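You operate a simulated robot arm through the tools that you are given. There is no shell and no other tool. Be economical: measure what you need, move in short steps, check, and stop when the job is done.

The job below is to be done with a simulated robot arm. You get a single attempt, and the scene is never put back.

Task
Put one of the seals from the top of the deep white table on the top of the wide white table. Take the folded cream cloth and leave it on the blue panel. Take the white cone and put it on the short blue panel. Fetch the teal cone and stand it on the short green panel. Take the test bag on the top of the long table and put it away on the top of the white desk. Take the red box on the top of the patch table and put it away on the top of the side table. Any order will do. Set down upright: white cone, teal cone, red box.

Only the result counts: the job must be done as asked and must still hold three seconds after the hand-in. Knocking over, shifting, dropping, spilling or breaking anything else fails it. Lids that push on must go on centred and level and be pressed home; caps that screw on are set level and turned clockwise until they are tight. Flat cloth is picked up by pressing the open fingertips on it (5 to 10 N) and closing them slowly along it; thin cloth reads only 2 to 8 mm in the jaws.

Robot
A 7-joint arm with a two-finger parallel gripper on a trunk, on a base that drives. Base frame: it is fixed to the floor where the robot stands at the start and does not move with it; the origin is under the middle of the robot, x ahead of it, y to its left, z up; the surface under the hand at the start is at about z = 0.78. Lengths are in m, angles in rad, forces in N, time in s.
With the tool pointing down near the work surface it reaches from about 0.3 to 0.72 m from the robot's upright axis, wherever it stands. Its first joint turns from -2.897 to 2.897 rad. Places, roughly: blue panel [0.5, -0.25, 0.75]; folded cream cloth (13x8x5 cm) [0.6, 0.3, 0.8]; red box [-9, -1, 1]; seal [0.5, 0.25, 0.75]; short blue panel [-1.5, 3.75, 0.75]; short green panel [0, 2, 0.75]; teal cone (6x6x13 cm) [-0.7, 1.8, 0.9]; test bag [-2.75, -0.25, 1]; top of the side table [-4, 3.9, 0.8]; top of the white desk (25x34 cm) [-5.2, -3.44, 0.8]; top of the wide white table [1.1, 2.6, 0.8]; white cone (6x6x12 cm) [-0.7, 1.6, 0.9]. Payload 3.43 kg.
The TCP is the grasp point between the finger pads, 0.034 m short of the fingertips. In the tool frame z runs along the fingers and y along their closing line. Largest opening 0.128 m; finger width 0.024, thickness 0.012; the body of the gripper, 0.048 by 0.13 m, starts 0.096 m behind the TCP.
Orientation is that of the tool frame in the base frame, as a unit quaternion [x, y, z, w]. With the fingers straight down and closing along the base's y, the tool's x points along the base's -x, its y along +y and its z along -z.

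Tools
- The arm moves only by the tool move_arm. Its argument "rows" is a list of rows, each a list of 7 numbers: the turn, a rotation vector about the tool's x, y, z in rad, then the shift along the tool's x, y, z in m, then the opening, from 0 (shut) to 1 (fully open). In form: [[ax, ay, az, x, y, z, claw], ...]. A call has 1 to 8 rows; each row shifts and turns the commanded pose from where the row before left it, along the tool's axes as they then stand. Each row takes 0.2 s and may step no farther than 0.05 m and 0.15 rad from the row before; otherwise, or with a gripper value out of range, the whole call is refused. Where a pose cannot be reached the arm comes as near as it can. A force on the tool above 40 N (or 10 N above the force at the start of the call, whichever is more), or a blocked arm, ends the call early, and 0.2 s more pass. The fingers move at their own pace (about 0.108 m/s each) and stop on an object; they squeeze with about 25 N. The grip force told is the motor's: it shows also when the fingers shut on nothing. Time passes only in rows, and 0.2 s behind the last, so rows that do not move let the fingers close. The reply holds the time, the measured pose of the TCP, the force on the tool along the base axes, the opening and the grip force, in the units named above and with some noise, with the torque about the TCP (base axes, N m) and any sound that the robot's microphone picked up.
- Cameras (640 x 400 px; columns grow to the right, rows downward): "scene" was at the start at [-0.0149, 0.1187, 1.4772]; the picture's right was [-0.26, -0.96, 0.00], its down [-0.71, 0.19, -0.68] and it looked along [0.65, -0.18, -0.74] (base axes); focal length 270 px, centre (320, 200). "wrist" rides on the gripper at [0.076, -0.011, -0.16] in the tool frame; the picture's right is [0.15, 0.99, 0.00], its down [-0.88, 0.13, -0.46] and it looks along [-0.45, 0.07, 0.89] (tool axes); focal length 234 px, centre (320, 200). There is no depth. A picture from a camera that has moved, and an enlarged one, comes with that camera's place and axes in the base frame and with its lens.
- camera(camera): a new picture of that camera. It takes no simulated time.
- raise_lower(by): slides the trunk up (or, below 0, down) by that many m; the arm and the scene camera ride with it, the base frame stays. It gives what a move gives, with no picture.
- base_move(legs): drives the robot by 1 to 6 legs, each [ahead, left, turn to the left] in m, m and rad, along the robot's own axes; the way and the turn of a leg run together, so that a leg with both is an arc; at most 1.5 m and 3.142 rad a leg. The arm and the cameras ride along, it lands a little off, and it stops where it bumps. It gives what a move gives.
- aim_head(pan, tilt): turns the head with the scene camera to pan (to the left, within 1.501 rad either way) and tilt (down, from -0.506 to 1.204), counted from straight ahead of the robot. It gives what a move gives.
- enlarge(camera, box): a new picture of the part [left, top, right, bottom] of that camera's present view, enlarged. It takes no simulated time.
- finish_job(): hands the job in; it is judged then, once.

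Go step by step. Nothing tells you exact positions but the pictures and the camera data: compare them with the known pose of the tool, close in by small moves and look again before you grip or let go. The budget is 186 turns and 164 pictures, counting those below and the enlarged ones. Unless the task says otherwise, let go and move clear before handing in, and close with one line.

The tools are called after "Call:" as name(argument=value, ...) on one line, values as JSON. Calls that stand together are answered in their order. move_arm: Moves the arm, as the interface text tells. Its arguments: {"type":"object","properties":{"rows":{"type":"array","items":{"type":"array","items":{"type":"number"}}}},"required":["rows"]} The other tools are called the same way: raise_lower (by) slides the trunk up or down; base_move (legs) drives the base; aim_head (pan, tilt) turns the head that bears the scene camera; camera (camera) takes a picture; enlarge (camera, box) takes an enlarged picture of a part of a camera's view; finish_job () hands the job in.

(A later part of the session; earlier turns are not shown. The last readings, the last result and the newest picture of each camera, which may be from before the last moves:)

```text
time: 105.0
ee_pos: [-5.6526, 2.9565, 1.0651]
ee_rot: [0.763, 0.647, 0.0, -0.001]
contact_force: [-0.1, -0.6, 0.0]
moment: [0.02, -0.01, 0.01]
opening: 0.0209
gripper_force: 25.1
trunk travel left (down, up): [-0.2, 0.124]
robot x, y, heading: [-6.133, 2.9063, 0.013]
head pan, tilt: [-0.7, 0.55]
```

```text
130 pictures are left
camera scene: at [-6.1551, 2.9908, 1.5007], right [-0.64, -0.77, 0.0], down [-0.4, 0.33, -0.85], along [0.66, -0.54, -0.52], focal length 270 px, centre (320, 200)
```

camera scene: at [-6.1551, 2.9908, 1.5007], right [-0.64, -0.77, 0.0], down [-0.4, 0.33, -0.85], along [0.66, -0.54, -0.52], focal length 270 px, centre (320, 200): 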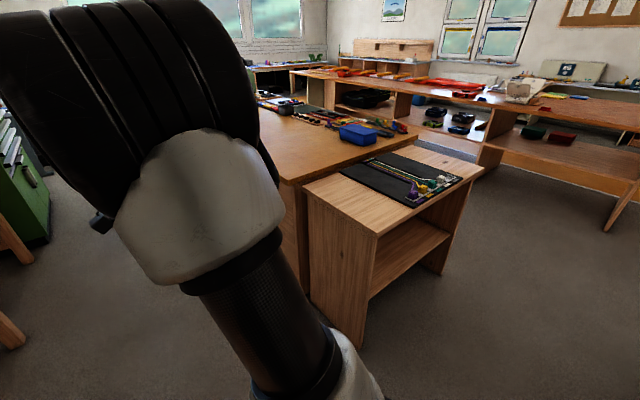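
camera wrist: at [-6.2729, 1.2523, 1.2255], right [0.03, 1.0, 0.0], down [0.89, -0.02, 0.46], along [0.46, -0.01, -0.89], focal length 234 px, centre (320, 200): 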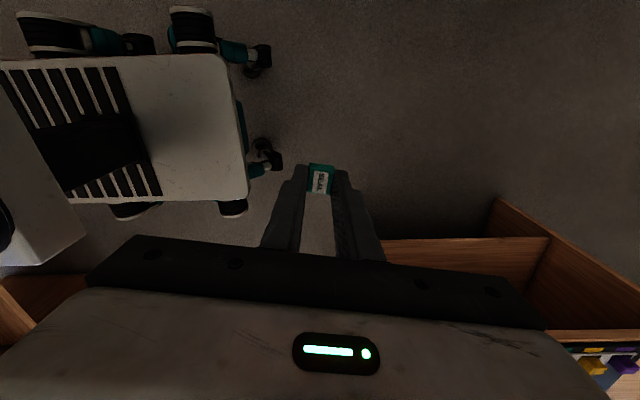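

The corridor to the east is clear, between y ≈ 2.4 and 3.6. I'll drive east along y ≈ 3.0.

Call:
base_move(legs=[[1.5, 0.05, 0], [1.5, 0.03, 0], [1.0, 0.03, 0]])

Call:
aim_head(pan=0.3, tilt=0.6)

Call:
camera(camera="scene")

Call:
aim_head(pan=-0.6, tilt=0.6)

Call:
camera(camera="scene")

```text
refused: leg 1 is longer than a leg can be; nothing moved
```

```text
time: 106.3
ee_pos: [-5.6532, 2.9571, 1.0648]
ee_rot: [0.762, 0.647, 0.0, 0.0]
contact_force: [-0.8, -0.5, 0.1]
moment: [-0.01, 0.01, 0.01]
opening: 0.0206
gripper_force: 24.6
trunk travel left (down, up): [-0.2, 0.124]
robot x, y, heading: [-6.1331, 2.9093, 0.008]
head pan, tilt: [0.3, 0.6]
```

```text
129 pictures are left
camera scene: at [-6.1402, 3.0748, 1.4962], right [0.3, -0.95, 0.0], down [-0.54, -0.17, -0.83], along [0.79, 0.25, -0.56], focal length 270 px, centre (320, 200)
```

scene: 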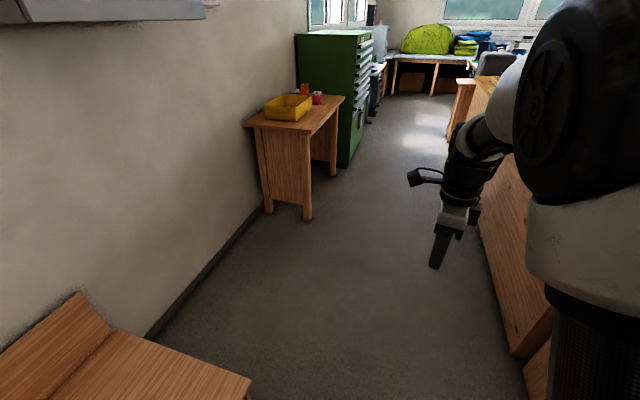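

```text
time: 107.5
ee_pos: [-5.6538, 2.9568, 1.0648]
ee_rot: [0.763, 0.647, 0.001, 0.0]
contact_force: [-0.1, 0.5, 0.6]
moment: [0.01, 0.03, 0.02]
opening: 0.0206
gripper_force: 24.6
trunk travel left (down, up): [-0.2, 0.124]
robot x, y, heading: [-6.1317, 2.909, 0.008]
head pan, tilt: [-0.6, 0.6]
```

```text
128 pictures are left
camera scene: at [-6.151, 2.9988, 1.4962], right [-0.56, -0.83, 0.0], down [-0.47, 0.31, -0.83], along [0.69, -0.46, -0.56], focal length 270 px, centre (320, 200)
```

scene: 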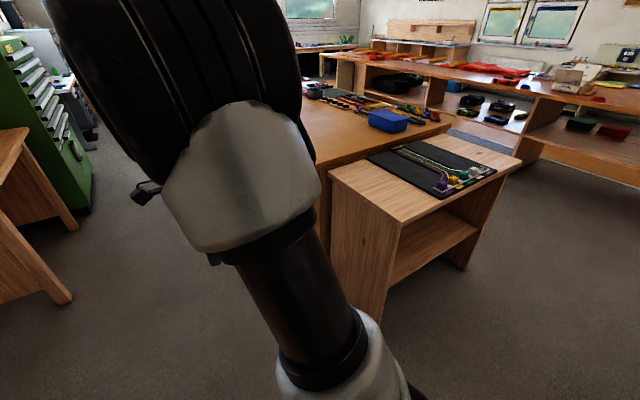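

That leg was just over the length limit; I'll redo it with slightly shorter legs.

Call:
base_move(legs=[[1.4, 0.05, 0], [1.4, 0.03, 0], [1.2, 0.03, 0]])

Call:
aim_head(pan=0.3, tilt=0.6)

Call:
camera(camera="scene")

Call:
aim_head(pan=-0.8, tilt=0.7)

Call:
camera(camera="scene")

```text
time: 126.7
ee_pos: [-1.6675, 3.0909, 1.066]
ee_rot: [0.763, 0.646, 0.0, 0.0]
contact_force: [-0.6, -0.3, -0.6]
moment: [-0.03, 0.0, 0.0]
opening: 0.0209
gripper_force: 24.5
trunk travel left (down, up): [-0.2, 0.124]
robot x, y, heading: [-2.1465, 3.0489, 0.008]
head pan, tilt: [-0.6, 0.6]
```

```text
time: 127.9
ee_pos: [-1.6668, 3.0918, 1.065]
ee_rot: [0.763, 0.647, -0.001, 0.0]
contact_force: [0.8, -0.7, 0.5]
moment: [-0.02, 0.0, -0.06]
opening: 0.0206
gripper_force: 24.7
trunk travel left (down, up): [-0.2, 0.124]
robot x, y, heading: [-2.1481, 3.0464, 0.009]
head pan, tilt: [0.3, 0.6]
```

```text
127 pictures are left
camera scene: at [-2.154, 3.2112, 1.4962], right [0.3, -0.95, 0.0], down [-0.54, -0.17, -0.83], along [0.79, 0.25, -0.56], focal length 270 px, centre (320, 200)
```

scene: 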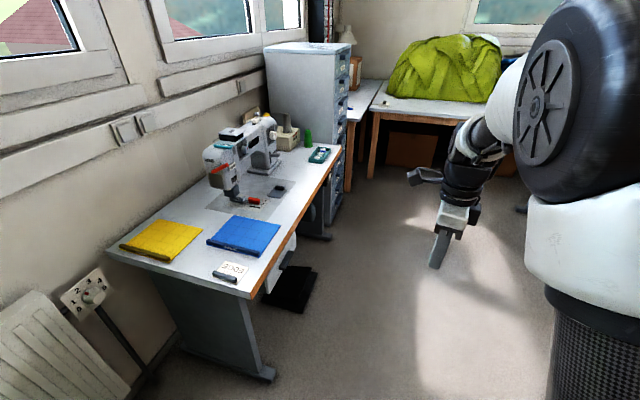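

```text
time: 129.2
ee_pos: [-1.6678, 3.092, 1.0658]
ee_rot: [0.763, 0.646, 0.0, 0.0]
contact_force: [0.3, -0.2, 0.5]
moment: [0.0, -0.02, 0.01]
opening: 0.0206
gripper_force: 25.4
trunk travel left (down, up): [-0.2, 0.124]
robot x, y, heading: [-2.1436, 3.0474, 0.005]
head pan, tilt: [-0.799, 0.7]
```

```text
126 pictures are left
camera scene: at [-2.1785, 3.1241, 1.4876], right [-0.71, -0.7, 0.0], down [-0.45, 0.46, -0.77], along [0.54, -0.54, -0.64], focal length 270 px, centre (320, 200)
```

scene: 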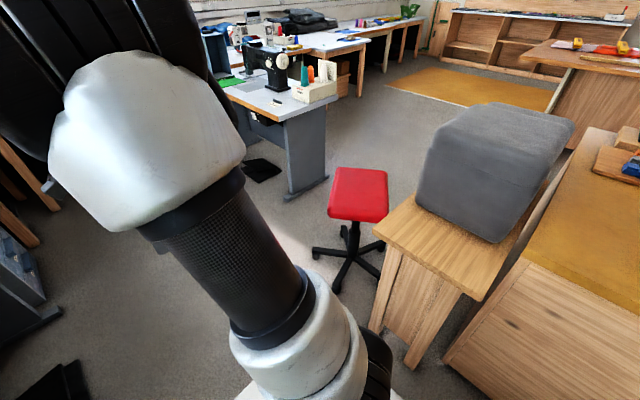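

Everything is reachable from here: blue panel table to the left, the cone desk to the right, and the wide white table with the green heap ahead. I'll drive east towards the wide table with the seal.

Call:
base_move(legs=[[1.1, 0.02, 0], [0.95, 0.02, 0]])

Call:
aim_head(pan=0.5, tilt=0.75)

Call:
camera(camera="scene")

Call:
aim_head(pan=-0.6, tilt=0.75)

Call:
camera(camera="scene")

Call:
camera(camera="wrist")

```text
time: 139.4
ee_pos: [0.3786, 3.1476, 1.0656]
ee_rot: [0.764, 0.645, 0.001, 0.0]
contact_force: [-0.5, 0.9, -1.0]
moment: [0.0, 0.03, -0.01]
opening: 0.0208
gripper_force: 25.0
trunk travel left (down, up): [-0.2, 0.124]
robot x, y, heading: [-0.1021, 3.1005, 0.006]
head pan, tilt: [-0.799, 0.7]
```

```text
time: 140.9
ee_pos: [0.3779, 3.1481, 1.0653]
ee_rot: [0.763, 0.646, 0.001, -0.001]
contact_force: [0.3, 0.1, 0.0]
moment: [-0.02, 0.02, 0.02]
opening: 0.0208
gripper_force: 24.9
trunk travel left (down, up): [-0.2, 0.124]
robot x, y, heading: [-0.0964, 3.0966, 0.003]
head pan, tilt: [0.499, 0.75]
```

```text
125 pictures are left
camera scene: at [-0.1203, 3.2798, 1.4833], right [0.48, -0.87, 0.0], down [-0.6, -0.33, -0.73], along [0.64, 0.35, -0.68], focal length 270 px, centre (320, 200)
```

scene: 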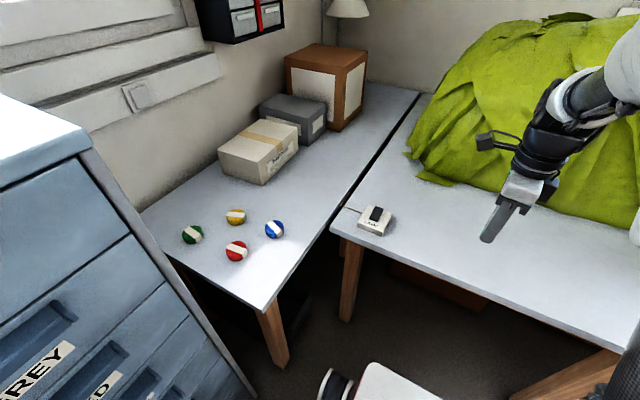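

```text
time: 142.2
ee_pos: [0.3784, 3.148, 1.0666]
ee_rot: [0.763, 0.646, -0.001, 0.0]
contact_force: [0.1, -0.2, -0.7]
moment: [0.02, 0.01, 0.01]
opening: 0.0209
gripper_force: 24.8
trunk travel left (down, up): [-0.2, 0.124]
robot x, y, heading: [-0.1017, 3.0989, 0.007]
head pan, tilt: [-0.6, 0.75]
```

```text
124 pictures are left
camera scene: at [-0.124, 3.1934, 1.4833], right [-0.56, -0.83, 0.0], down [-0.57, 0.38, -0.73], along [0.61, -0.41, -0.68], focal length 270 px, centre (320, 200)
```

scene: 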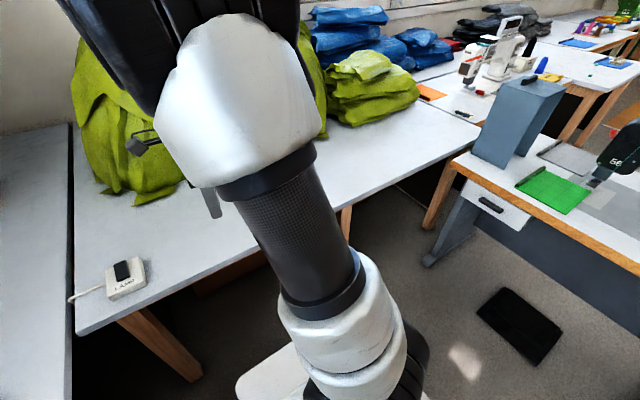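

```text
123 pictures are left
camera wrist: at [0.3792, 3.2233, 1.2255], right [1.0, -0.02, 0.0], down [-0.02, -0.89, 0.46], along [-0.01, -0.46, -0.89], focal length 234 px, centre (320, 200)
```

wrist: 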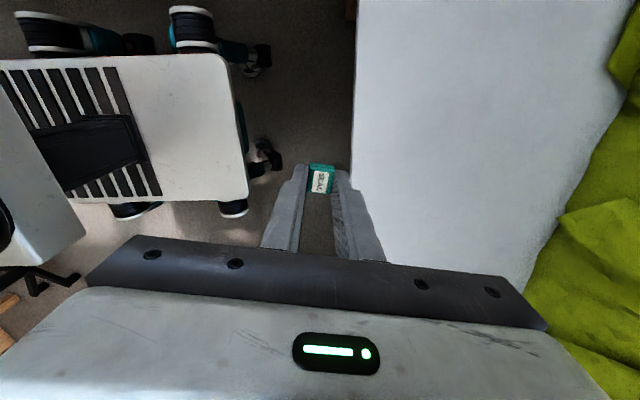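

The wide table's edge is at x ≈ 0.44 with a clear strip in front of the heap. I'll move the seal over (0.56, 3.15) and lower it.

Call:
move_arm(rows=[[0, 0, 0, 0.0075, 0.045, 0, 0.05], [0, 0, 0, 0.0075, 0.045, 0, 0.05], [0, 0, 0, 0.0075, 0.045, 0, 0.05], [0, 0, 0, 0.007, 0.04, 0, 0.05], [0, 0, 0, 0, 0, 0.05, 0.05], [0, 0, 0, 0, 0, 0.05, 0.05], [0, 0, 0, 0, 0, 0.05, 0.05], [0, 0, 0, 0, 0, 0.05, 0.05]])

Call:
camera(camera="wrist")

```text
time: 144.0
ee_pos: [0.5546, 3.1481, 0.8619]
ee_rot: [0.764, 0.645, 0.0, 0.001]
contact_force: [-1.0, -0.6, 0.2]
moment: [0.02, -0.02, 0.01]
opening: 0.0207
gripper_force: 25.0
trunk travel left (down, up): [-0.2, 0.124]
robot x, y, heading: [-0.0988, 3.1002, 0.007]
head pan, tilt: [-0.6, 0.75]
```

```text
122 pictures are left
camera wrist: at [0.5558, 3.2233, 1.0231], right [1.0, -0.02, 0.0], down [-0.02, -0.89, 0.46], along [-0.01, -0.46, -0.89], focal length 234 px, centre (320, 200)
```

wrist: 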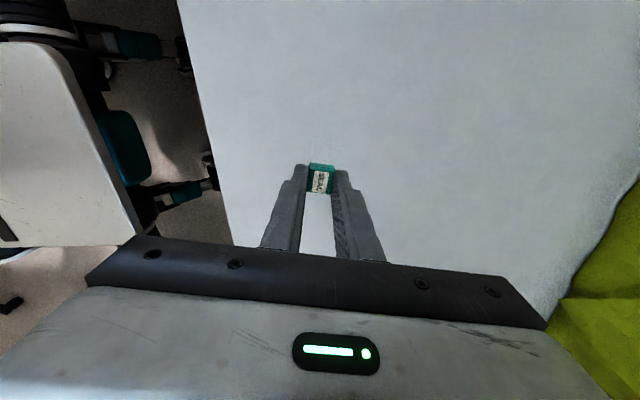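

Clear of the edge. I'll lower in small steps until it touches.

Call:
move_arm(rows=[[0, 0, 0, 0, 0, 0.02, 0.05], [0, 0, 0, 0, 0, 0.012, 0.05], [0, 0, 0, 0, 0, 0.005, 0.05], [0, 0, 0, 0, 0, 0, 0.05]])

```text
time: 145.0
ee_pos: [0.5557, 3.1478, 0.8284]
ee_rot: [0.764, 0.646, 0.0, 0.0]
contact_force: [0.5, 0.5, -0.6]
moment: [-0.02, -0.02, 0.02]
opening: 0.0208
gripper_force: 24.8
trunk travel left (down, up): [-0.2, 0.124]
robot x, y, heading: [-0.1013, 3.1042, 0.006]
head pan, tilt: [-0.6, 0.75]
```

Call:
move_arm(rows=[[0, 0, 0, 0, 0, 0.004, 0.05], [0, 0, 0, 0, 0, 0.003, 0.05], [0, 0, 0, 0, 0, 0.002, 0.05], [0, 0, 0, 0, 0, 0, 0.05]])

Call:
camera(camera="wrist")

```text
time: 146.0
ee_pos: [0.5557, 3.1473, 0.8202]
ee_rot: [0.764, 0.645, 0.001, 0.0]
contact_force: [0.3, -0.3, 0.3]
moment: [0.0, -0.01, -0.01]
opening: 0.021
gripper_force: 25.0
trunk travel left (down, up): [-0.2, 0.124]
robot x, y, heading: [-0.1, 3.1021, 0.007]
head pan, tilt: [-0.6, 0.75]
```

```text
121 pictures are left
camera wrist: at [0.5566, 3.2233, 0.9789], right [1.0, -0.02, 0.0], down [-0.02, -0.89, 0.46], along [-0.01, -0.46, -0.89], focal length 234 px, centre (320, 200)
```

wrist: 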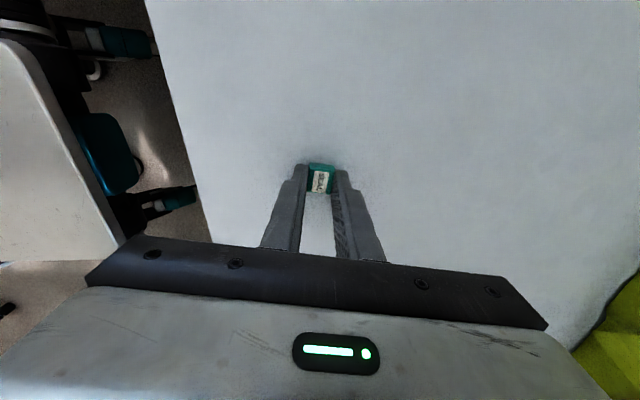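

Still no contact; I'll continue in 2 mm steps.

Call:
move_arm(rows=[[0, 0, 0, 0, 0, 0.002, 0.05], [0, 0, 0, 0, 0, 0.002, 0.05], [0, 0, 0, 0, 0, 0, 0.05]])

```text
time: 146.8
ee_pos: [0.5558, 3.1475, 0.816]
ee_rot: [0.763, 0.646, 0.0, 0.0]
contact_force: [0.4, -0.2, 2.5]
moment: [-0.04, 0.02, -0.01]
opening: 0.021
gripper_force: 24.8
trunk travel left (down, up): [-0.2, 0.124]
robot x, y, heading: [-0.1016, 3.0982, 0.01]
head pan, tilt: [-0.6, 0.75]
```

Touching the table at 2.5 N. I'll release and rise.

Call:
move_arm(rows=[[0, 0, 0, 0, 0, 0.0005, 0.2], [0, 0, 0, 0, 0, 0, 0.35], [0, 0, 0, 0, 0, 0, 0.4], [0, 0, 0, 0, 0, -0.03, 0.4], [0, 0, 0, 0, 0, -0.05, 0.5], [0, 0, 0, 0, 0, -0.05, 0.5], [0, 0, 0, 0, 0, -0.05, 0.5], [0, 0, 0, 0, 0, -0.05, 0.5]])

Call:
camera(camera="wrist")

```text
time: 148.6
ee_pos: [0.5548, 3.15, 1.0469]
ee_rot: [0.764, 0.646, 0.0, 0.0]
contact_force: [0.3, 1.0, 0.6]
moment: [-0.01, -0.02, 0.02]
opening: 0.064
gripper_force: 0.1
trunk travel left (down, up): [-0.2, 0.124]
robot x, y, heading: [-0.1, 3.0978, 0.005]
head pan, tilt: [-0.6, 0.75]
```

```text
120 pictures are left
camera wrist: at [0.555, 3.2255, 1.2068], right [1.0, -0.02, 0.0], down [-0.02, -0.89, 0.46], along [-0.01, -0.46, -0.89], focal length 234 px, centre (320, 200)
```

wrist: 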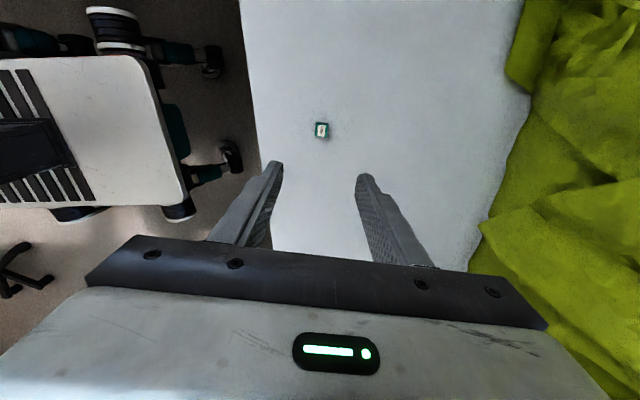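

The seal stands on the wide table. Next are the cones, so I'll retract the arm a bit, back off, turn south to face the desk and look.

Call:
move_arm(rows=[[0, 0, 0, -0.007, -0.045, 0, 0.5], [0, 0, 0, -0.007, -0.045, 0, 0.5], [0, 0, 0, -0.007, -0.045, 0, 0.5], [0, 0, 0, -0.007, -0.045, 0, 0.5]])

Call:
base_move(legs=[[-0.5, 0, 0], [0, 0, -1.571], [0.25, 0, 0]])

Call:
aim_head(pan=0.3, tilt=0.65)

Call:
camera(camera="scene")

Call:
camera(camera="wrist")

```text
time: 149.6
ee_pos: [0.3735, 3.1492, 1.0472]
ee_rot: [0.764, 0.645, 0.001, 0.0]
contact_force: [0.0, 1.0, -0.3]
moment: [-0.02, 0.04, -0.01]
opening: 0.0642
gripper_force: 0.0
trunk travel left (down, up): [-0.2, 0.124]
robot x, y, heading: [-0.1023, 3.1024, 0.008]
head pan, tilt: [-0.6, 0.75]
```

```text
time: 157.8
ee_pos: [-0.5349, 2.3736, 1.0481]
ee_rot: [0.997, -0.072, 0.0, 0.0]
contact_force: [-0.1, 0.9, 0.1]
moment: [0.01, 0.02, -0.02]
opening: 0.0641
gripper_force: 0.1
trunk travel left (down, up): [-0.2, 0.124]
robot x, y, heading: [-0.5922, 2.8466, -1.543]
head pan, tilt: [-0.6, 0.75]
```

```text
time: 159.0
ee_pos: [-0.5366, 2.3738, 1.0483]
ee_rot: [0.997, -0.073, 0.0, 0.0]
contact_force: [-0.5, 0.3, -0.1]
moment: [0.0, -0.01, -0.01]
opening: 0.0643
gripper_force: 0.0
trunk travel left (down, up): [-0.2, 0.124]
robot x, y, heading: [-0.5922, 2.8481, -1.537]
head pan, tilt: [0.3, 0.649]
```

```text
119 pictures are left
camera scene: at [-0.4297, 2.8576, 1.4919], right [-0.95, -0.32, 0.0], down [-0.19, 0.57, -0.8], along [0.26, -0.75, -0.6], focal length 270 px, centre (320, 200)
```

scene: 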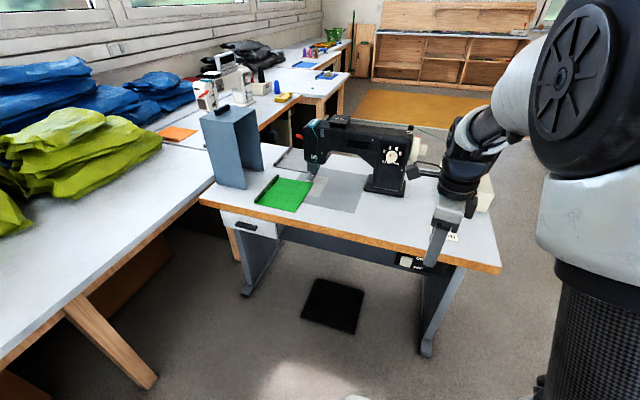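

```text
118 pictures are left
camera wrist: at [-0.4594, 2.3734, 1.2075], right [0.0, -1.0, 0.0], down [-0.89, 0.0, 0.46], along [-0.46, 0.0, -0.89], focal length 234 px, centre (320, 200)
```

wrist: 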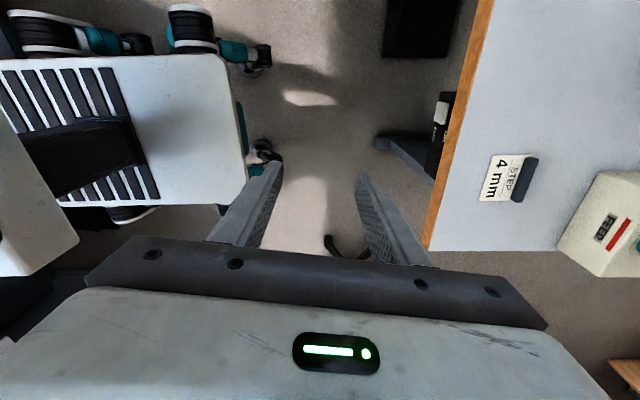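

The green panel is in clear view. I need to see the cones at the west end.

Call:
aim_head(pan=-0.7, tilt=0.65)

Call:
camera(camera="scene")

Call:
move_arm(rows=[[0, 0, 0, 0, -0.05, 0, 0.5], [0, 0, 0, 0, 0.05, 0, 0.5]])

```text
time: 160.3
ee_pos: [-0.5359, 2.3733, 1.047]
ee_rot: [0.997, -0.072, 0.0, 0.0]
contact_force: [0.8, -0.3, 0.4]
moment: [0.03, 0.02, 0.01]
opening: 0.0643
gripper_force: 0.1
trunk travel left (down, up): [-0.2, 0.124]
robot x, y, heading: [-0.5898, 2.8447, -1.539]
head pan, tilt: [-0.7, 0.649]
```

```text
117 pictures are left
camera scene: at [-0.5116, 2.8717, 1.4919], right [-0.78, 0.62, 0.0], down [0.38, 0.47, -0.8], along [-0.49, -0.62, -0.6], focal length 270 px, centre (320, 200)
```

scene: 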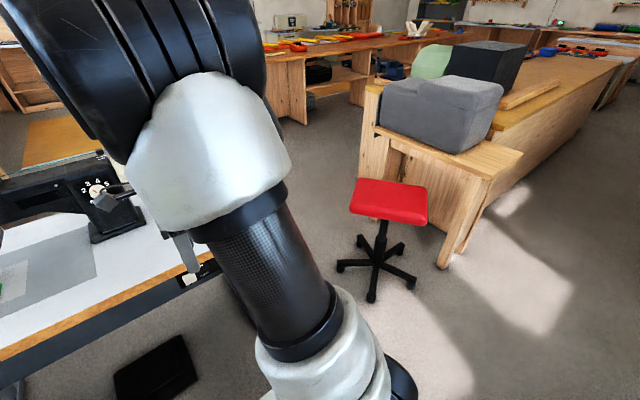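

```text
time: 160.9
ee_pos: [-0.5353, 2.374, 1.0489]
ee_rot: [0.997, -0.074, 0.0, 0.001]
contact_force: [0.0, -0.3, -0.7]
moment: [-0.06, -0.02, 0.02]
opening: 0.0638
gripper_force: 0.1
trunk travel left (down, up): [-0.2, 0.124]
robot x, y, heading: [-0.5908, 2.8489, -1.545]
head pan, tilt: [-0.7, 0.649]
```

The arm blocks the head's view, so I'll reach out a bit over the desk with the wrist camera instead.

Call:
move_arm(rows=[[0, 0, 0, 0, 0.05, -0.05, 0.5], [0, 0, 0, 0, 0.05, -0.05, 0.5], [0, 0, 0, 0, 0.05, 0, 0.5], [0, 0, 0, 0, 0.04, 0, 0.5]])

Call:
camera(camera="wrist")

```text
refused: row 1 steps farther than a row can; nothing moved
```

```text
116 pictures are left
camera wrist: at [-0.4598, 2.3739, 1.2082], right [0.0, -1.0, 0.0], down [-0.89, 0.0, 0.46], along [-0.46, 0.0, -0.89], focal length 234 px, centre (320, 200)
```

wrist: 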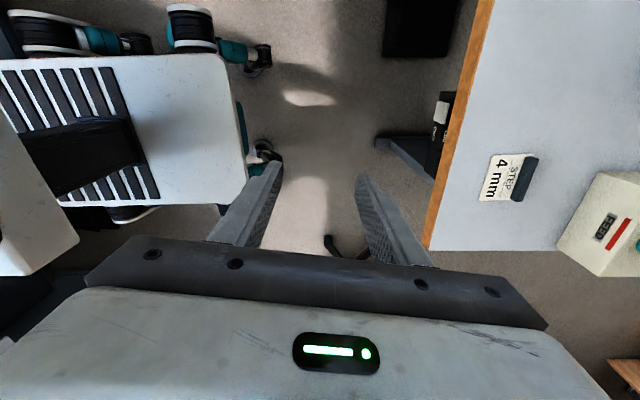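

Call:
move_arm(rows=[[0, 0, 0, 0.01, 0.035, -0.03, 0.5], [0, 0, 0, 0.01, 0.035, -0.03, 0.5], [0, 0, 0, 0.01, 0.045, 0, 0.5], [0, 0, 0, 0.01, 0.045, 0, 0.5], [0, 0, 0, 0.01, 0.045, 0, 0.5]])

Call:
camera(camera="wrist")

```text
time: 162.1
ee_pos: [-0.515, 2.1628, 1.1061]
ee_rot: [0.997, -0.073, -0.001, -0.001]
contact_force: [-0.1, 0.6, 0.3]
moment: [0.01, -0.03, 0.0]
opening: 0.064
gripper_force: 0.0
trunk travel left (down, up): [-0.2, 0.124]
robot x, y, heading: [-0.5951, 2.8432, -1.544]
head pan, tilt: [-0.7, 0.649]
```

```text
115 pictures are left
camera wrist: at [-0.4393, 2.1625, 1.2663], right [0.0, -1.0, 0.0], down [-0.89, 0.0, 0.46], along [-0.46, 0.0, -0.89], focal length 234 px, centre (320, 200)
```

wrist: 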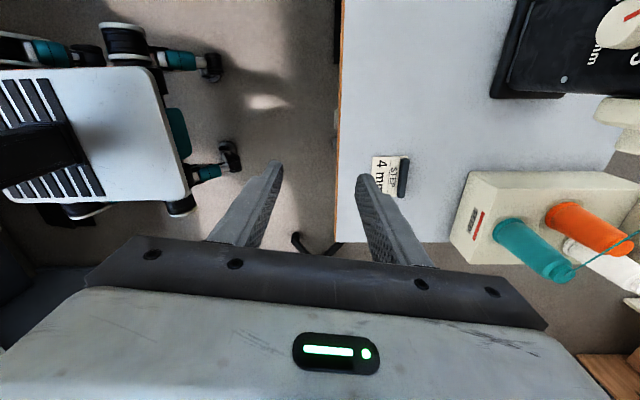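

The cones stand in a row on the cream box. I'll enlarge to measure them.

Call:
enlarge(camera="wrist", box=[430, 150, 640, 300])

```text
2.67 times, centred on (535, 225) of wrist
camera zoom: at [-0.4393, 2.1625, 1.2663], right [0.0, -1.0, 0.0], down [-0.89, 0.0, 0.46], along [-0.46, 0.0, -0.89], focal length 624 px, centre (-253, 133)
```

zoom: 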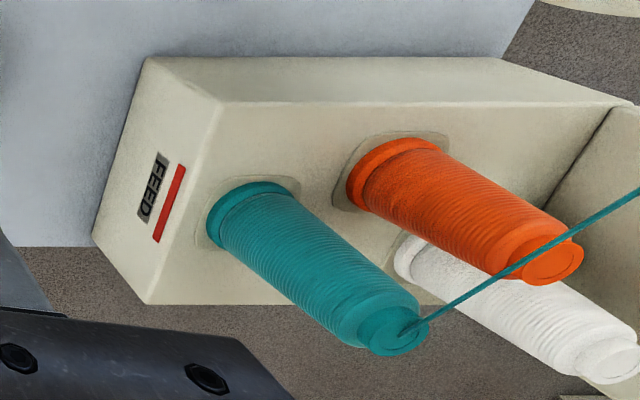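

Teal stands at about (-0.725, 1.758) with its base near z = 0.85, white at about (-0.77, 1.595) and orange between them. White is out of reach from this side, so I'll fetch teal now and white later from the south. I'll retract and drive in.

Call:
move_arm(rows=[[0, 0, 0, 0, -0.045, 0, 0.65], [0, 0, 0, 0, -0.045, 0, 0.65], [0, 0, 0, 0, -0.045, 0, 0.65], [0, 0, 0, 0, -0.045, 0, 0.65]])

Call:
base_move(legs=[[0, 0.085, -0.027], [0.3, 0, 0]])

Call:
camera(camera="wrist")

```text
time: 163.1
ee_pos: [-0.4895, 2.3448, 1.1096]
ee_rot: [0.997, -0.072, 0.001, 0.0]
contact_force: [0.5, -0.2, 0.2]
moment: [-0.02, 0.0, 0.02]
opening: 0.0833
gripper_force: 0.0
trunk travel left (down, up): [-0.2, 0.124]
robot x, y, heading: [-0.5944, 2.8479, -1.542]
head pan, tilt: [-0.7, 0.649]
```

```text
time: 166.2
ee_pos: [-0.4214, 2.0468, 1.1097]
ee_rot: [0.996, -0.088, 0.0, 0.0]
contact_force: [-1.1, -0.4, 0.4]
moment: [0.07, 0.01, 0.01]
opening: 0.0832
gripper_force: 0.1
trunk travel left (down, up): [-0.2, 0.124]
robot x, y, heading: [-0.5068, 2.5515, -1.576]
head pan, tilt: [-0.7, 0.649]
```

```text
113 pictures are left
camera wrist: at [-0.3446, 2.0433, 1.2693], right [-0.03, -1.0, 0.0], down [-0.89, 0.03, 0.46], along [-0.46, 0.01, -0.89], focal length 234 px, centre (320, 200)
```

wrist: 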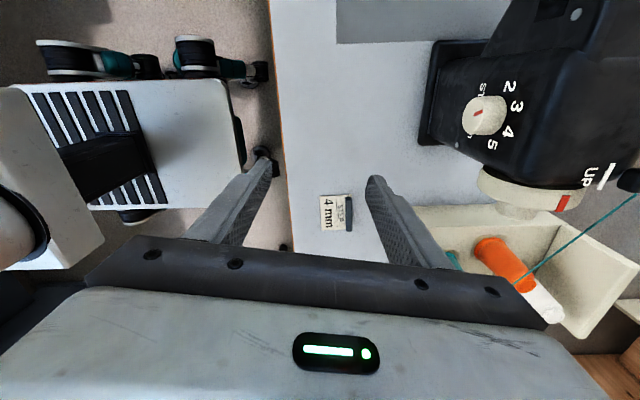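

I'll inch the base 0.14 m closer, keeping clear of the pedal and the desk foot, then reach over the teal cone.

Call:
base_move(legs=[[0.14, -0.03, 0.005]])

Call:
camera(camera="wrist")

```text
time: 167.7
ee_pos: [-0.4492, 1.9124, 1.1086]
ee_rot: [0.996, -0.088, 0.0, 0.0]
contact_force: [0.4, -0.5, 0.0]
moment: [0.02, 0.0, -0.01]
opening: 0.083
gripper_force: 0.0
trunk travel left (down, up): [-0.2, 0.124]
robot x, y, heading: [-0.5378, 2.4169, -1.568]
head pan, tilt: [-0.7, 0.649]
stopped in leg 1: the robot was blocked; the commanded pose is now the measured one
```

```text
112 pictures are left
camera wrist: at [-0.3727, 1.9094, 1.2686], right [-0.03, -1.0, 0.0], down [-0.89, 0.03, 0.46], along [-0.46, 0.01, -0.89], focal length 234 px, centre (320, 200)
```

wrist: 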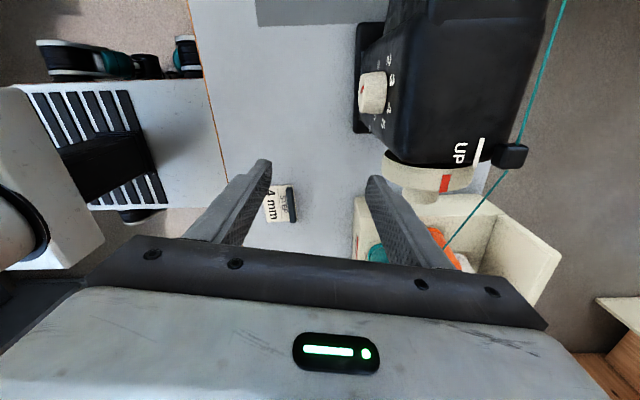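

I reached the stop essentially where I wanted; I'll back off one centimetre so nothing is pressed, then swing the hand west and south over the teal cone.

Call:
base_move(legs=[[-0.012, 0, 0]])

Call:
move_arm(rows=[[0, 0, 0, -0.049, 0, 0, 0.65], [0, 0, 0, -0.049, 0, 0, 0.65], [0, 0, 0, -0.049, 0, 0, 0.65], [0, 0, 0, -0.049, 0, 0, 0.65], [0, 0, 0, -0.049, 0, 0, 0.65], [0, 0, 0, 0, 0.045, 0, 0.65], [0, 0, 0, 0, 0.045, 0, 0.65], [0, 0, 0, 0, 0.04, 0, 0.65]])

Call:
camera(camera="wrist")

Call:
camera(camera="scene")

```text
time: 168.4
ee_pos: [-0.449, 1.9241, 1.1094]
ee_rot: [0.996, -0.088, 0.0, 0.001]
contact_force: [-1.0, 0.3, 0.4]
moment: [0.0, 0.0, 0.01]
opening: 0.0832
gripper_force: 0.1
trunk travel left (down, up): [-0.2, 0.124]
robot x, y, heading: [-0.5388, 2.4281, -1.57]
head pan, tilt: [-0.7, 0.649]
```

```text
time: 170.2
ee_pos: [-0.7125, 1.8377, 1.109]
ee_rot: [0.996, -0.088, 0.0, 0.0]
contact_force: [-0.5, 0.3, 0.0]
moment: [-0.02, -0.01, 0.01]
opening: 0.083
gripper_force: 0.0
trunk travel left (down, up): [-0.2, 0.124]
robot x, y, heading: [-0.5407, 2.4301, -1.57]
head pan, tilt: [-0.7, 0.649]
```

```text
111 pictures are left
camera wrist: at [-0.6367, 1.8353, 1.2682], right [-0.03, -1.0, 0.0], down [-0.89, 0.03, 0.46], along [-0.46, 0.01, -0.89], focal length 234 px, centre (320, 200)
```

wrist: 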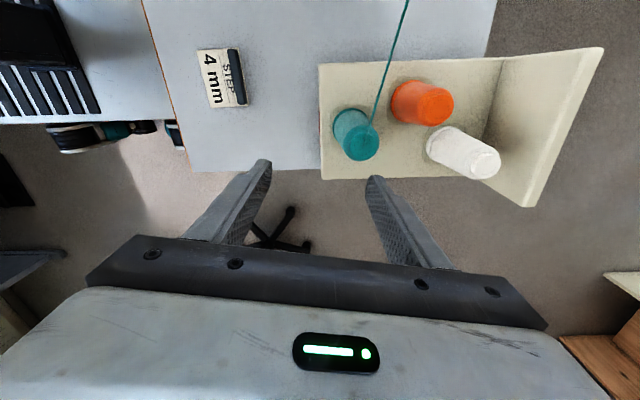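

```text
110 pictures are left
camera scene: at [-0.4555, 2.4527, 1.4919], right [-0.76, 0.64, 0.0], down [0.39, 0.46, -0.8], along [-0.51, -0.61, -0.6], focal length 270 px, centre (320, 200)
```

scene: 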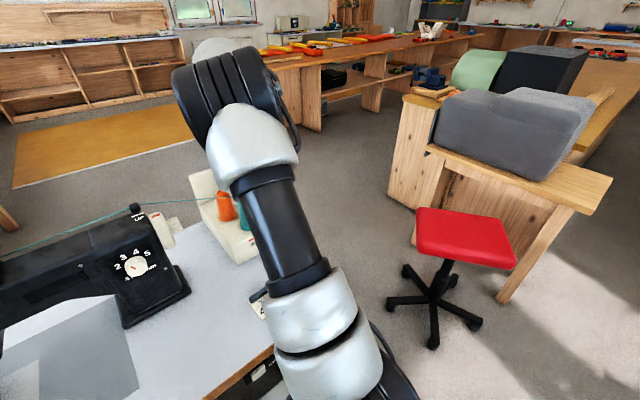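

Combining both views, teal is at about (-0.704, 1.79), from z 0.87 to 1.00. I'll centre over it, lower to just above and check.

Call:
move_arm(rows=[[0, 0, 0, 0.0165, 0.044, 0, 0.65], [0, 0, 0, 0, 0, 0.04, 0.65], [0, 0, 0, 0, 0, 0.025, 0.65], [0, 0, 0, 0, 0, 0, 0.65]])

Call:
camera(camera="wrist")

```text
time: 171.2
ee_pos: [-0.7039, 1.7941, 1.0441]
ee_rot: [0.996, -0.089, 0.0, 0.0]
contact_force: [-0.1, -0.1, 0.5]
moment: [0.0, -0.03, 0.0]
opening: 0.0832
gripper_force: 0.0
trunk travel left (down, up): [-0.2, 0.124]
robot x, y, heading: [-0.5355, 2.4292, -1.567]
head pan, tilt: [-0.7, 0.649]
```

```text
109 pictures are left
camera wrist: at [-0.627, 1.7903, 1.2031], right [-0.03, -1.0, 0.0], down [-0.89, 0.03, 0.46], along [-0.46, 0.01, -0.89], focal length 234 px, centre (320, 200)
```

wrist: 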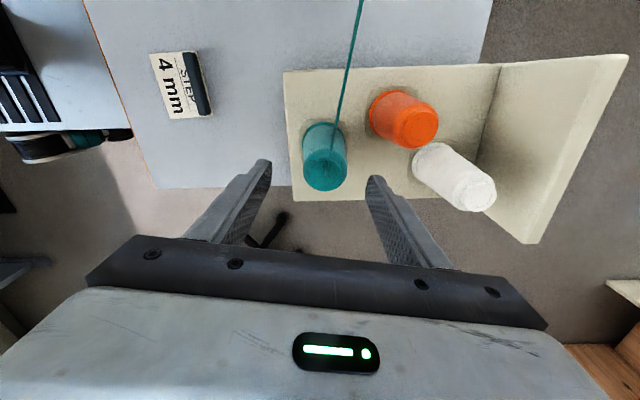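

Well aligned. I'll descend around the teal cone and close.

Call:
move_arm(rows=[[0, 0, 0, 0, 0.007, 0.03, 0.65], [0, 0, 0, 0, 0, 0.035, 0.65], [0, 0, 0, 0, 0, 0.032, 0.65], [0, 0, 0, 0, 0, 0, 0.5], [0, 0, 0, 0, 0, 0, 0.2], [0, 0, 0, 0, 0, 0, 0.2], [0, 0, 0, 0, 0, 0, 0.2]])

Call:
camera(camera="wrist")

```text
time: 172.8
ee_pos: [-0.705, 1.7862, 0.9455]
ee_rot: [0.996, -0.088, 0.0, 0.001]
contact_force: [1.0, 0.0, 0.3]
moment: [0.0, 0.0, 0.0]
opening: 0.0538
gripper_force: 25.0
trunk travel left (down, up): [-0.2, 0.124]
robot x, y, heading: [-0.5405, 2.4275, -1.565]
head pan, tilt: [-0.7, 0.649]
```

```text
108 pictures are left
camera wrist: at [-0.6282, 1.7836, 1.1063], right [-0.03, -1.0, 0.0], down [-0.89, 0.03, 0.46], along [-0.46, 0.01, -0.89], focal length 234 px, centre (320, 200)
```

wrist: 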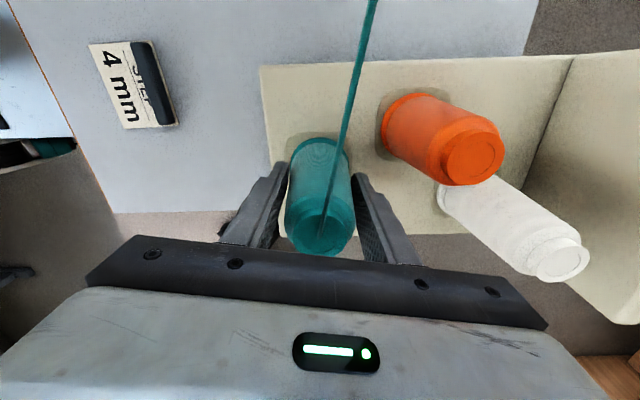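

Gripped at 54 mm. I'll lift straight up.

Call:
move_arm(rows=[[0, 0, 0, 0, 0, -0.04, 0.2], [0, 0, 0, 0, 0, -0.04, 0.2], [0, 0, 0, 0, 0, -0.04, 0.2], [0, 0, 0, 0, 0, -0.04, 0.2], [0, 0, 0, 0, 0, -0.04, 0.2], [0, 0, 0, 0, 0, 0, 0.2]])

Call:
camera(camera="wrist")

```text
time: 174.2
ee_pos: [-0.7066, 1.7893, 1.1474]
ee_rot: [0.996, -0.088, 0.0, 0.0]
contact_force: [-0.5, -0.4, -1.5]
moment: [0.04, -0.03, 0.01]
opening: 0.054
gripper_force: 24.6
trunk travel left (down, up): [-0.2, 0.124]
robot x, y, heading: [-0.5374, 2.4243, -1.575]
head pan, tilt: [-0.7, 0.649]
```

```text
107 pictures are left
camera wrist: at [-0.6301, 1.7856, 1.3072], right [-0.03, -1.0, 0.0], down [-0.89, 0.03, 0.46], along [-0.46, 0.01, -0.89], focal length 234 px, centre (320, 200)
```

wrist: 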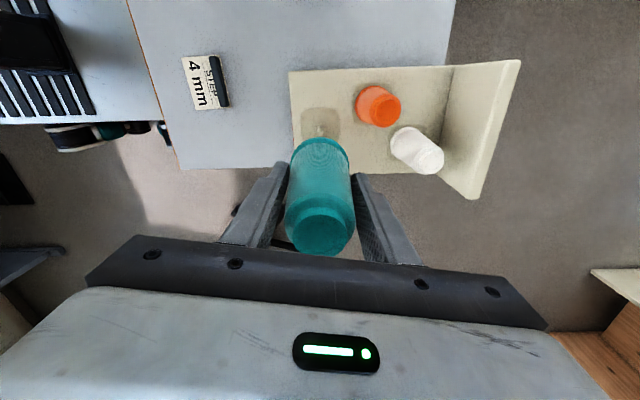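

The teal cone is free. I'll retract, back off slightly and shift east to in front of the green panel.

Call:
move_arm(rows=[[0, 0, 0, 0.01, -0.045, 0, 0.2], [0, 0, 0, 0.01, -0.045, 0, 0.2], [0, 0, 0, 0.03, -0.035, 0, 0.2], [0, 0, 0, 0.04, -0.025, 0, 0.2], [0, 0, 0, 0.04, -0.025, 0, 0.2], [0, 0, 0, 0.04, 0, 0, 0.2]])

Call:
base_move(legs=[[-0.15, 0, 0], [0, 0.52, 0]])

Call:
camera(camera="wrist")

Call:
aim_head(pan=0.5, tilt=0.8)

Call:
camera(camera="scene")

```text
time: 175.6
ee_pos: [-0.5064, 1.9276, 1.1484]
ee_rot: [0.996, -0.087, 0.001, 0.0]
contact_force: [-0.3, 0.0, -1.7]
moment: [-0.01, 0.0, -0.02]
opening: 0.0541
gripper_force: 25.0
trunk travel left (down, up): [-0.2, 0.124]
robot x, y, heading: [-0.5364, 2.4315, -1.57]
head pan, tilt: [-0.7, 0.649]
```

```text
time: 182.1
ee_pos: [0.0113, 2.0749, 1.1481]
ee_rot: [0.996, -0.088, 0.0, 0.0]
contact_force: [-0.2, 0.2, 0.0]
moment: [0.02, -0.02, 0.03]
opening: 0.054
gripper_force: 24.8
trunk travel left (down, up): [-0.2, 0.124]
robot x, y, heading: [-0.0215, 2.5759, -1.568]
head pan, tilt: [-0.7, 0.649]
```

```text
106 pictures are left
camera wrist: at [0.0878, 2.0726, 1.3076], right [-0.03, -1.0, 0.0], down [-0.89, 0.03, 0.46], along [-0.46, 0.01, -0.89], focal length 234 px, centre (320, 200)
```

wrist: 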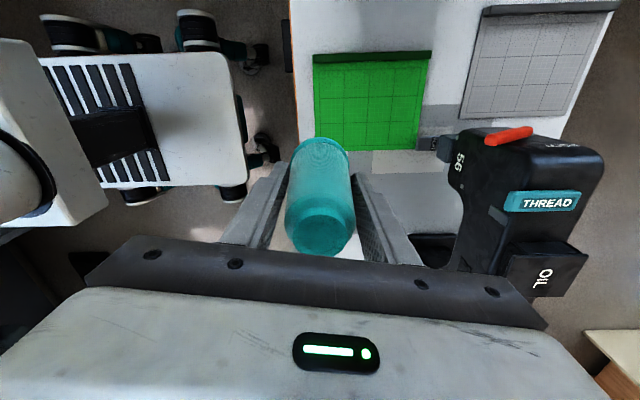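

```text
time: 183.5
ee_pos: [0.0123, 2.0756, 1.1479]
ee_rot: [0.996, -0.088, 0.0, 0.0]
contact_force: [-0.2, 0.3, -2.2]
moment: [-0.04, 0.03, -0.01]
opening: 0.0542
gripper_force: 24.9
trunk travel left (down, up): [-0.2, 0.124]
robot x, y, heading: [-0.018, 2.5782, -1.568]
head pan, tilt: [0.499, 0.799]
```

```text
105 pictures are left
camera scene: at [0.1577, 2.597, 1.4793], right [-0.88, -0.48, 0.0], down [-0.34, 0.63, -0.7], along [0.33, -0.61, -0.72], focal length 270 px, centre (320, 200)
```

scene: 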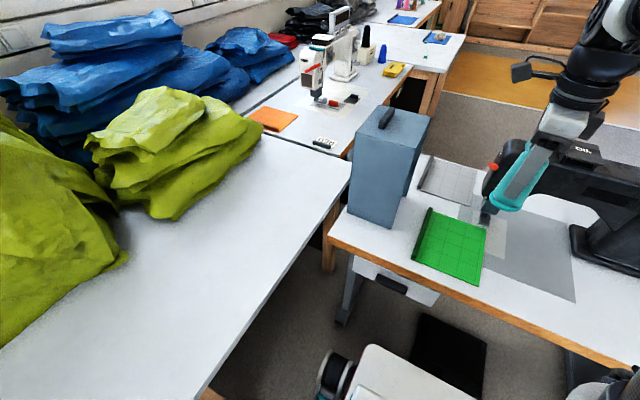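

The green panel spans about x -0.06 to 0.11 and y 1.85 to 2.08, with its lip on the east side. I'll place the cone at (0.04, 2.0), clear of the machine's nose.

Call:
move_arm(rows=[[0, 0, 0, 0.02, 0.035, 0, 0.2], [0, 0, 0, 0.02, 0.034, 0, 0.2], [0, 0, 0, 0, 0, 0.045, 0.2], [0, 0, 0, 0, 0, 0.045, 0.2], [0, 0, 0, 0, 0, 0.045, 0.2], [0, 0, 0, 0, 0, 0.045, 0.2], [0, 0, 0, 0, 0, 0.045, 0.2], [0, 0, 0, 0, 0, 0.03, 0.2]])

Call:
camera(camera="wrist")

Call:
camera(camera="scene")

```text
time: 185.3
ee_pos: [0.0397, 2.0006, 0.892]
ee_rot: [0.996, -0.088, 0.0, 0.0]
contact_force: [-0.5, 0.3, -1.5]
moment: [0.0, 0.01, -0.01]
opening: 0.0539
gripper_force: 24.6
trunk travel left (down, up): [-0.2, 0.124]
robot x, y, heading: [-0.0166, 2.5784, -1.574]
head pan, tilt: [0.499, 0.799]
```

```text
104 pictures are left
camera wrist: at [0.1151, 1.998, 1.0516], right [-0.03, -1.0, 0.0], down [-0.89, 0.03, 0.46], along [-0.46, 0.01, -0.89], focal length 234 px, centre (320, 200)
```

wrist: 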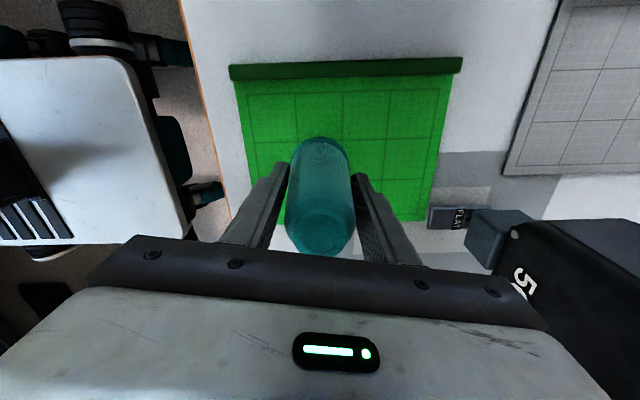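

```text
103 pictures are left
camera scene: at [0.1578, 2.5969, 1.4793], right [-0.88, -0.48, 0.0], down [-0.34, 0.63, -0.7], along [0.33, -0.61, -0.72], focal length 270 px, centre (320, 200)
```

scene: 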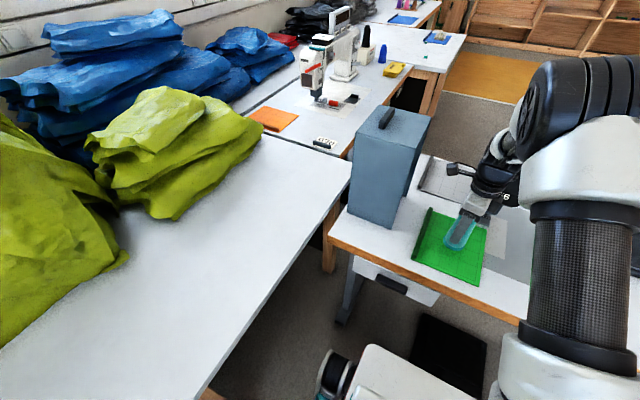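

The cone hangs over the panel and the machine head is well clear. I'll lower to contact.

Call:
move_arm(rows=[[0, 0, 0, 0, 0, 0.025, 0.2], [0, 0, 0, 0, 0, 0.012, 0.2], [0, 0, 0, 0, 0, 0.005, 0.2], [0, 0, 0, 0, 0, 0, 0.2]])

```text
time: 186.3
ee_pos: [0.038, 2.0019, 0.8538]
ee_rot: [0.996, -0.087, 0.002, 0.002]
contact_force: [2.0, 6.0, 25.5]
moment: [0.32, 0.08, 0.01]
opening: 0.054
gripper_force: 25.0
trunk travel left (down, up): [-0.2, 0.124]
robot x, y, heading: [-0.0216, 2.5764, -1.567]
head pan, tilt: [0.499, 0.799]
```

Contact already, a bit firm. I'll ease up 3 mm and check.

Call:
move_arm(rows=[[0, 0, 0, 0, 0, -0.003, 0.2], [0, 0, 0, 0, 0, 0, 0.2]])

Call:
camera(camera="wrist")

Call:
enlarge(camera="scene", box=[380, 180, 540, 300])

```text
time: 186.9
ee_pos: [0.0389, 2.0011, 0.8539]
ee_rot: [0.996, -0.088, 0.0, 0.0]
contact_force: [1.2, -0.6, 8.9]
moment: [-0.29, -0.08, 0.03]
opening: 0.0539
gripper_force: 24.7
trunk travel left (down, up): [-0.2, 0.124]
robot x, y, heading: [-0.0203, 2.5758, -1.576]
head pan, tilt: [0.499, 0.799]
```

```text
102 pictures are left
camera wrist: at [0.1156, 1.9982, 1.0142], right [-0.03, -1.0, 0.0], down [-0.89, 0.03, 0.46], along [-0.46, 0.01, -0.89], focal length 234 px, centre (320, 200)
```

wrist: 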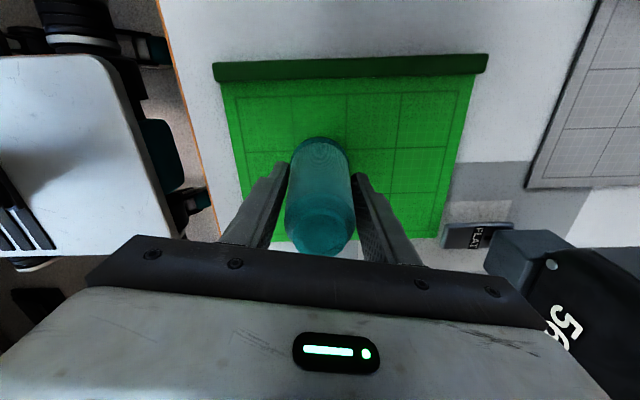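

```text
3.33 times, centred on (460, 240) of scene
camera zoom: at [0.1578, 2.5977, 1.4791], right [-0.88, -0.48, 0.0], down [-0.34, 0.63, -0.7], along [0.33, -0.61, -0.72], focal length 901 px, centre (-147, 67)
```

zoom: 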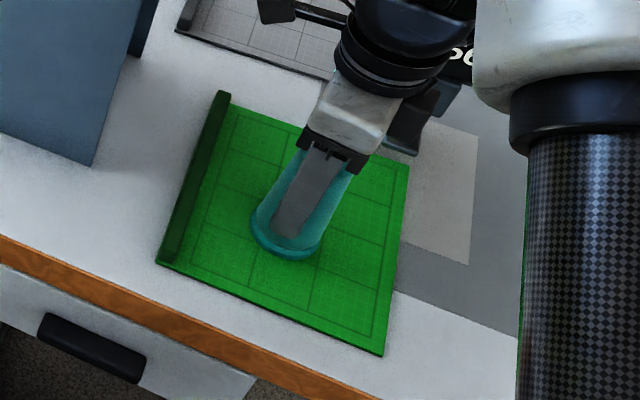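

The cone stands upright on the panel. I'll release and rise straight up past its top.

Call:
move_arm(rows=[[0, 0, 0, 0, 0, 0, 0.45], [0, 0, 0, 0, 0, 0, 0.6], [0, 0, 0, 0, 0, 0, 0.65], [0, 0, 0, 0, 0, -0.03, 0.65], [0, 0, 0, 0, 0, -0.05, 0.65], [0, 0, 0, 0, 0, -0.05, 0.65], [0, 0, 0, 0, 0, -0.05, 0.65], [0, 0, 0, 0, 0, -0.05, 0.65]])

Call:
camera(camera="wrist")

```text
time: 188.7
ee_pos: [0.0397, 2.0035, 1.0867]
ee_rot: [0.996, -0.088, 0.0, 0.0]
contact_force: [0.1, -0.2, -0.1]
moment: [-0.01, 0.01, 0.02]
opening: 0.0833
gripper_force: 0.1
trunk travel left (down, up): [-0.2, 0.124]
robot x, y, heading: [-0.0225, 2.5808, -1.572]
head pan, tilt: [0.499, 0.799]
```

```text
100 pictures are left
camera wrist: at [0.1158, 1.999, 1.2457], right [-0.03, -1.0, 0.0], down [-0.89, 0.03, 0.46], along [-0.46, 0.01, -0.89], focal length 234 px, centre (320, 200)
```

wrist: 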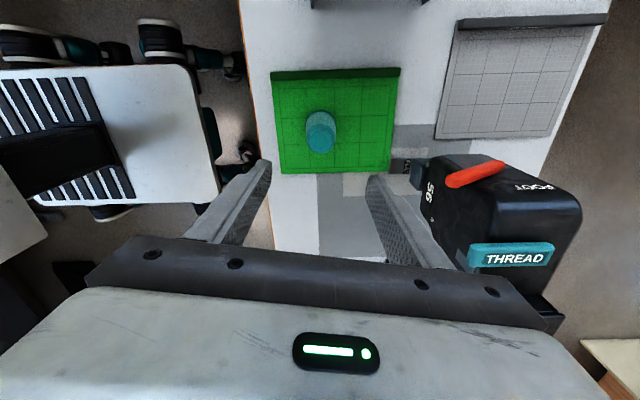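

Teal stands on the green panel. Before committing to the long way round for the white cone, I'll test how far the arm can reach at cone height with the trunk lowered, in free space after backing off.

Call:
base_move(legs=[[-0.5, 0, 0], [0, -0.5, 0]])

Call:
raise_lower(by=-0.14)

Call:
move_arm(rows=[[0, 0, 0, 0, 0.04, 0, 0.65], [0, 0, 0, 0, 0.04, 0, 0.65], [0, 0, 0, 0, 0.04, 0, 0.65], [0, 0, 0, 0, 0.04, 0, 0.65], [0, 0, 0, 0, 0.04, 0, 0.65], [0, 0, 0, 0, 0.04, 0, 0.65], [0, 0, 0, 0, 0, 0, 0.65]])

```text
time: 196.5
ee_pos: [-0.4568, 2.4984, 1.086]
ee_rot: [0.996, -0.088, 0.001, 0.0]
contact_force: [-0.8, 0.2, 0.8]
moment: [-0.01, -0.04, 0.0]
opening: 0.0833
gripper_force: 0.1
trunk travel left (down, up): [-0.2, 0.124]
robot x, y, heading: [-0.5158, 3.0734, -1.572]
head pan, tilt: [0.499, 0.799]
```

```text
time: 198.2
ee_pos: [-0.4574, 2.4988, 0.9451]
ee_rot: [0.996, -0.088, 0.0, 0.0]
contact_force: [-0.6, -0.7, -0.6]
moment: [-0.02, -0.04, -0.01]
opening: 0.0832
gripper_force: 0.1
trunk travel left (down, up): [-0.06, 0.264]
robot x, y, heading: [-0.5152, 3.074, -1.574]
head pan, tilt: [0.499, 0.799]
```

```text
time: 199.8
ee_pos: [-0.4814, 2.3668, 0.9279]
ee_rot: [0.996, -0.088, 0.0, 0.0]
contact_force: [0.8, 0.3, -0.7]
moment: [0.0, 0.03, -0.07]
opening: 0.0831
gripper_force: 0.0
out of reach, approached as far as the arm can: row 4, 5, 6
trunk travel left (down, up): [-0.06, 0.264]
robot x, y, heading: [-0.5161, 3.0744, -1.57]
head pan, tilt: [0.499, 0.799]
```

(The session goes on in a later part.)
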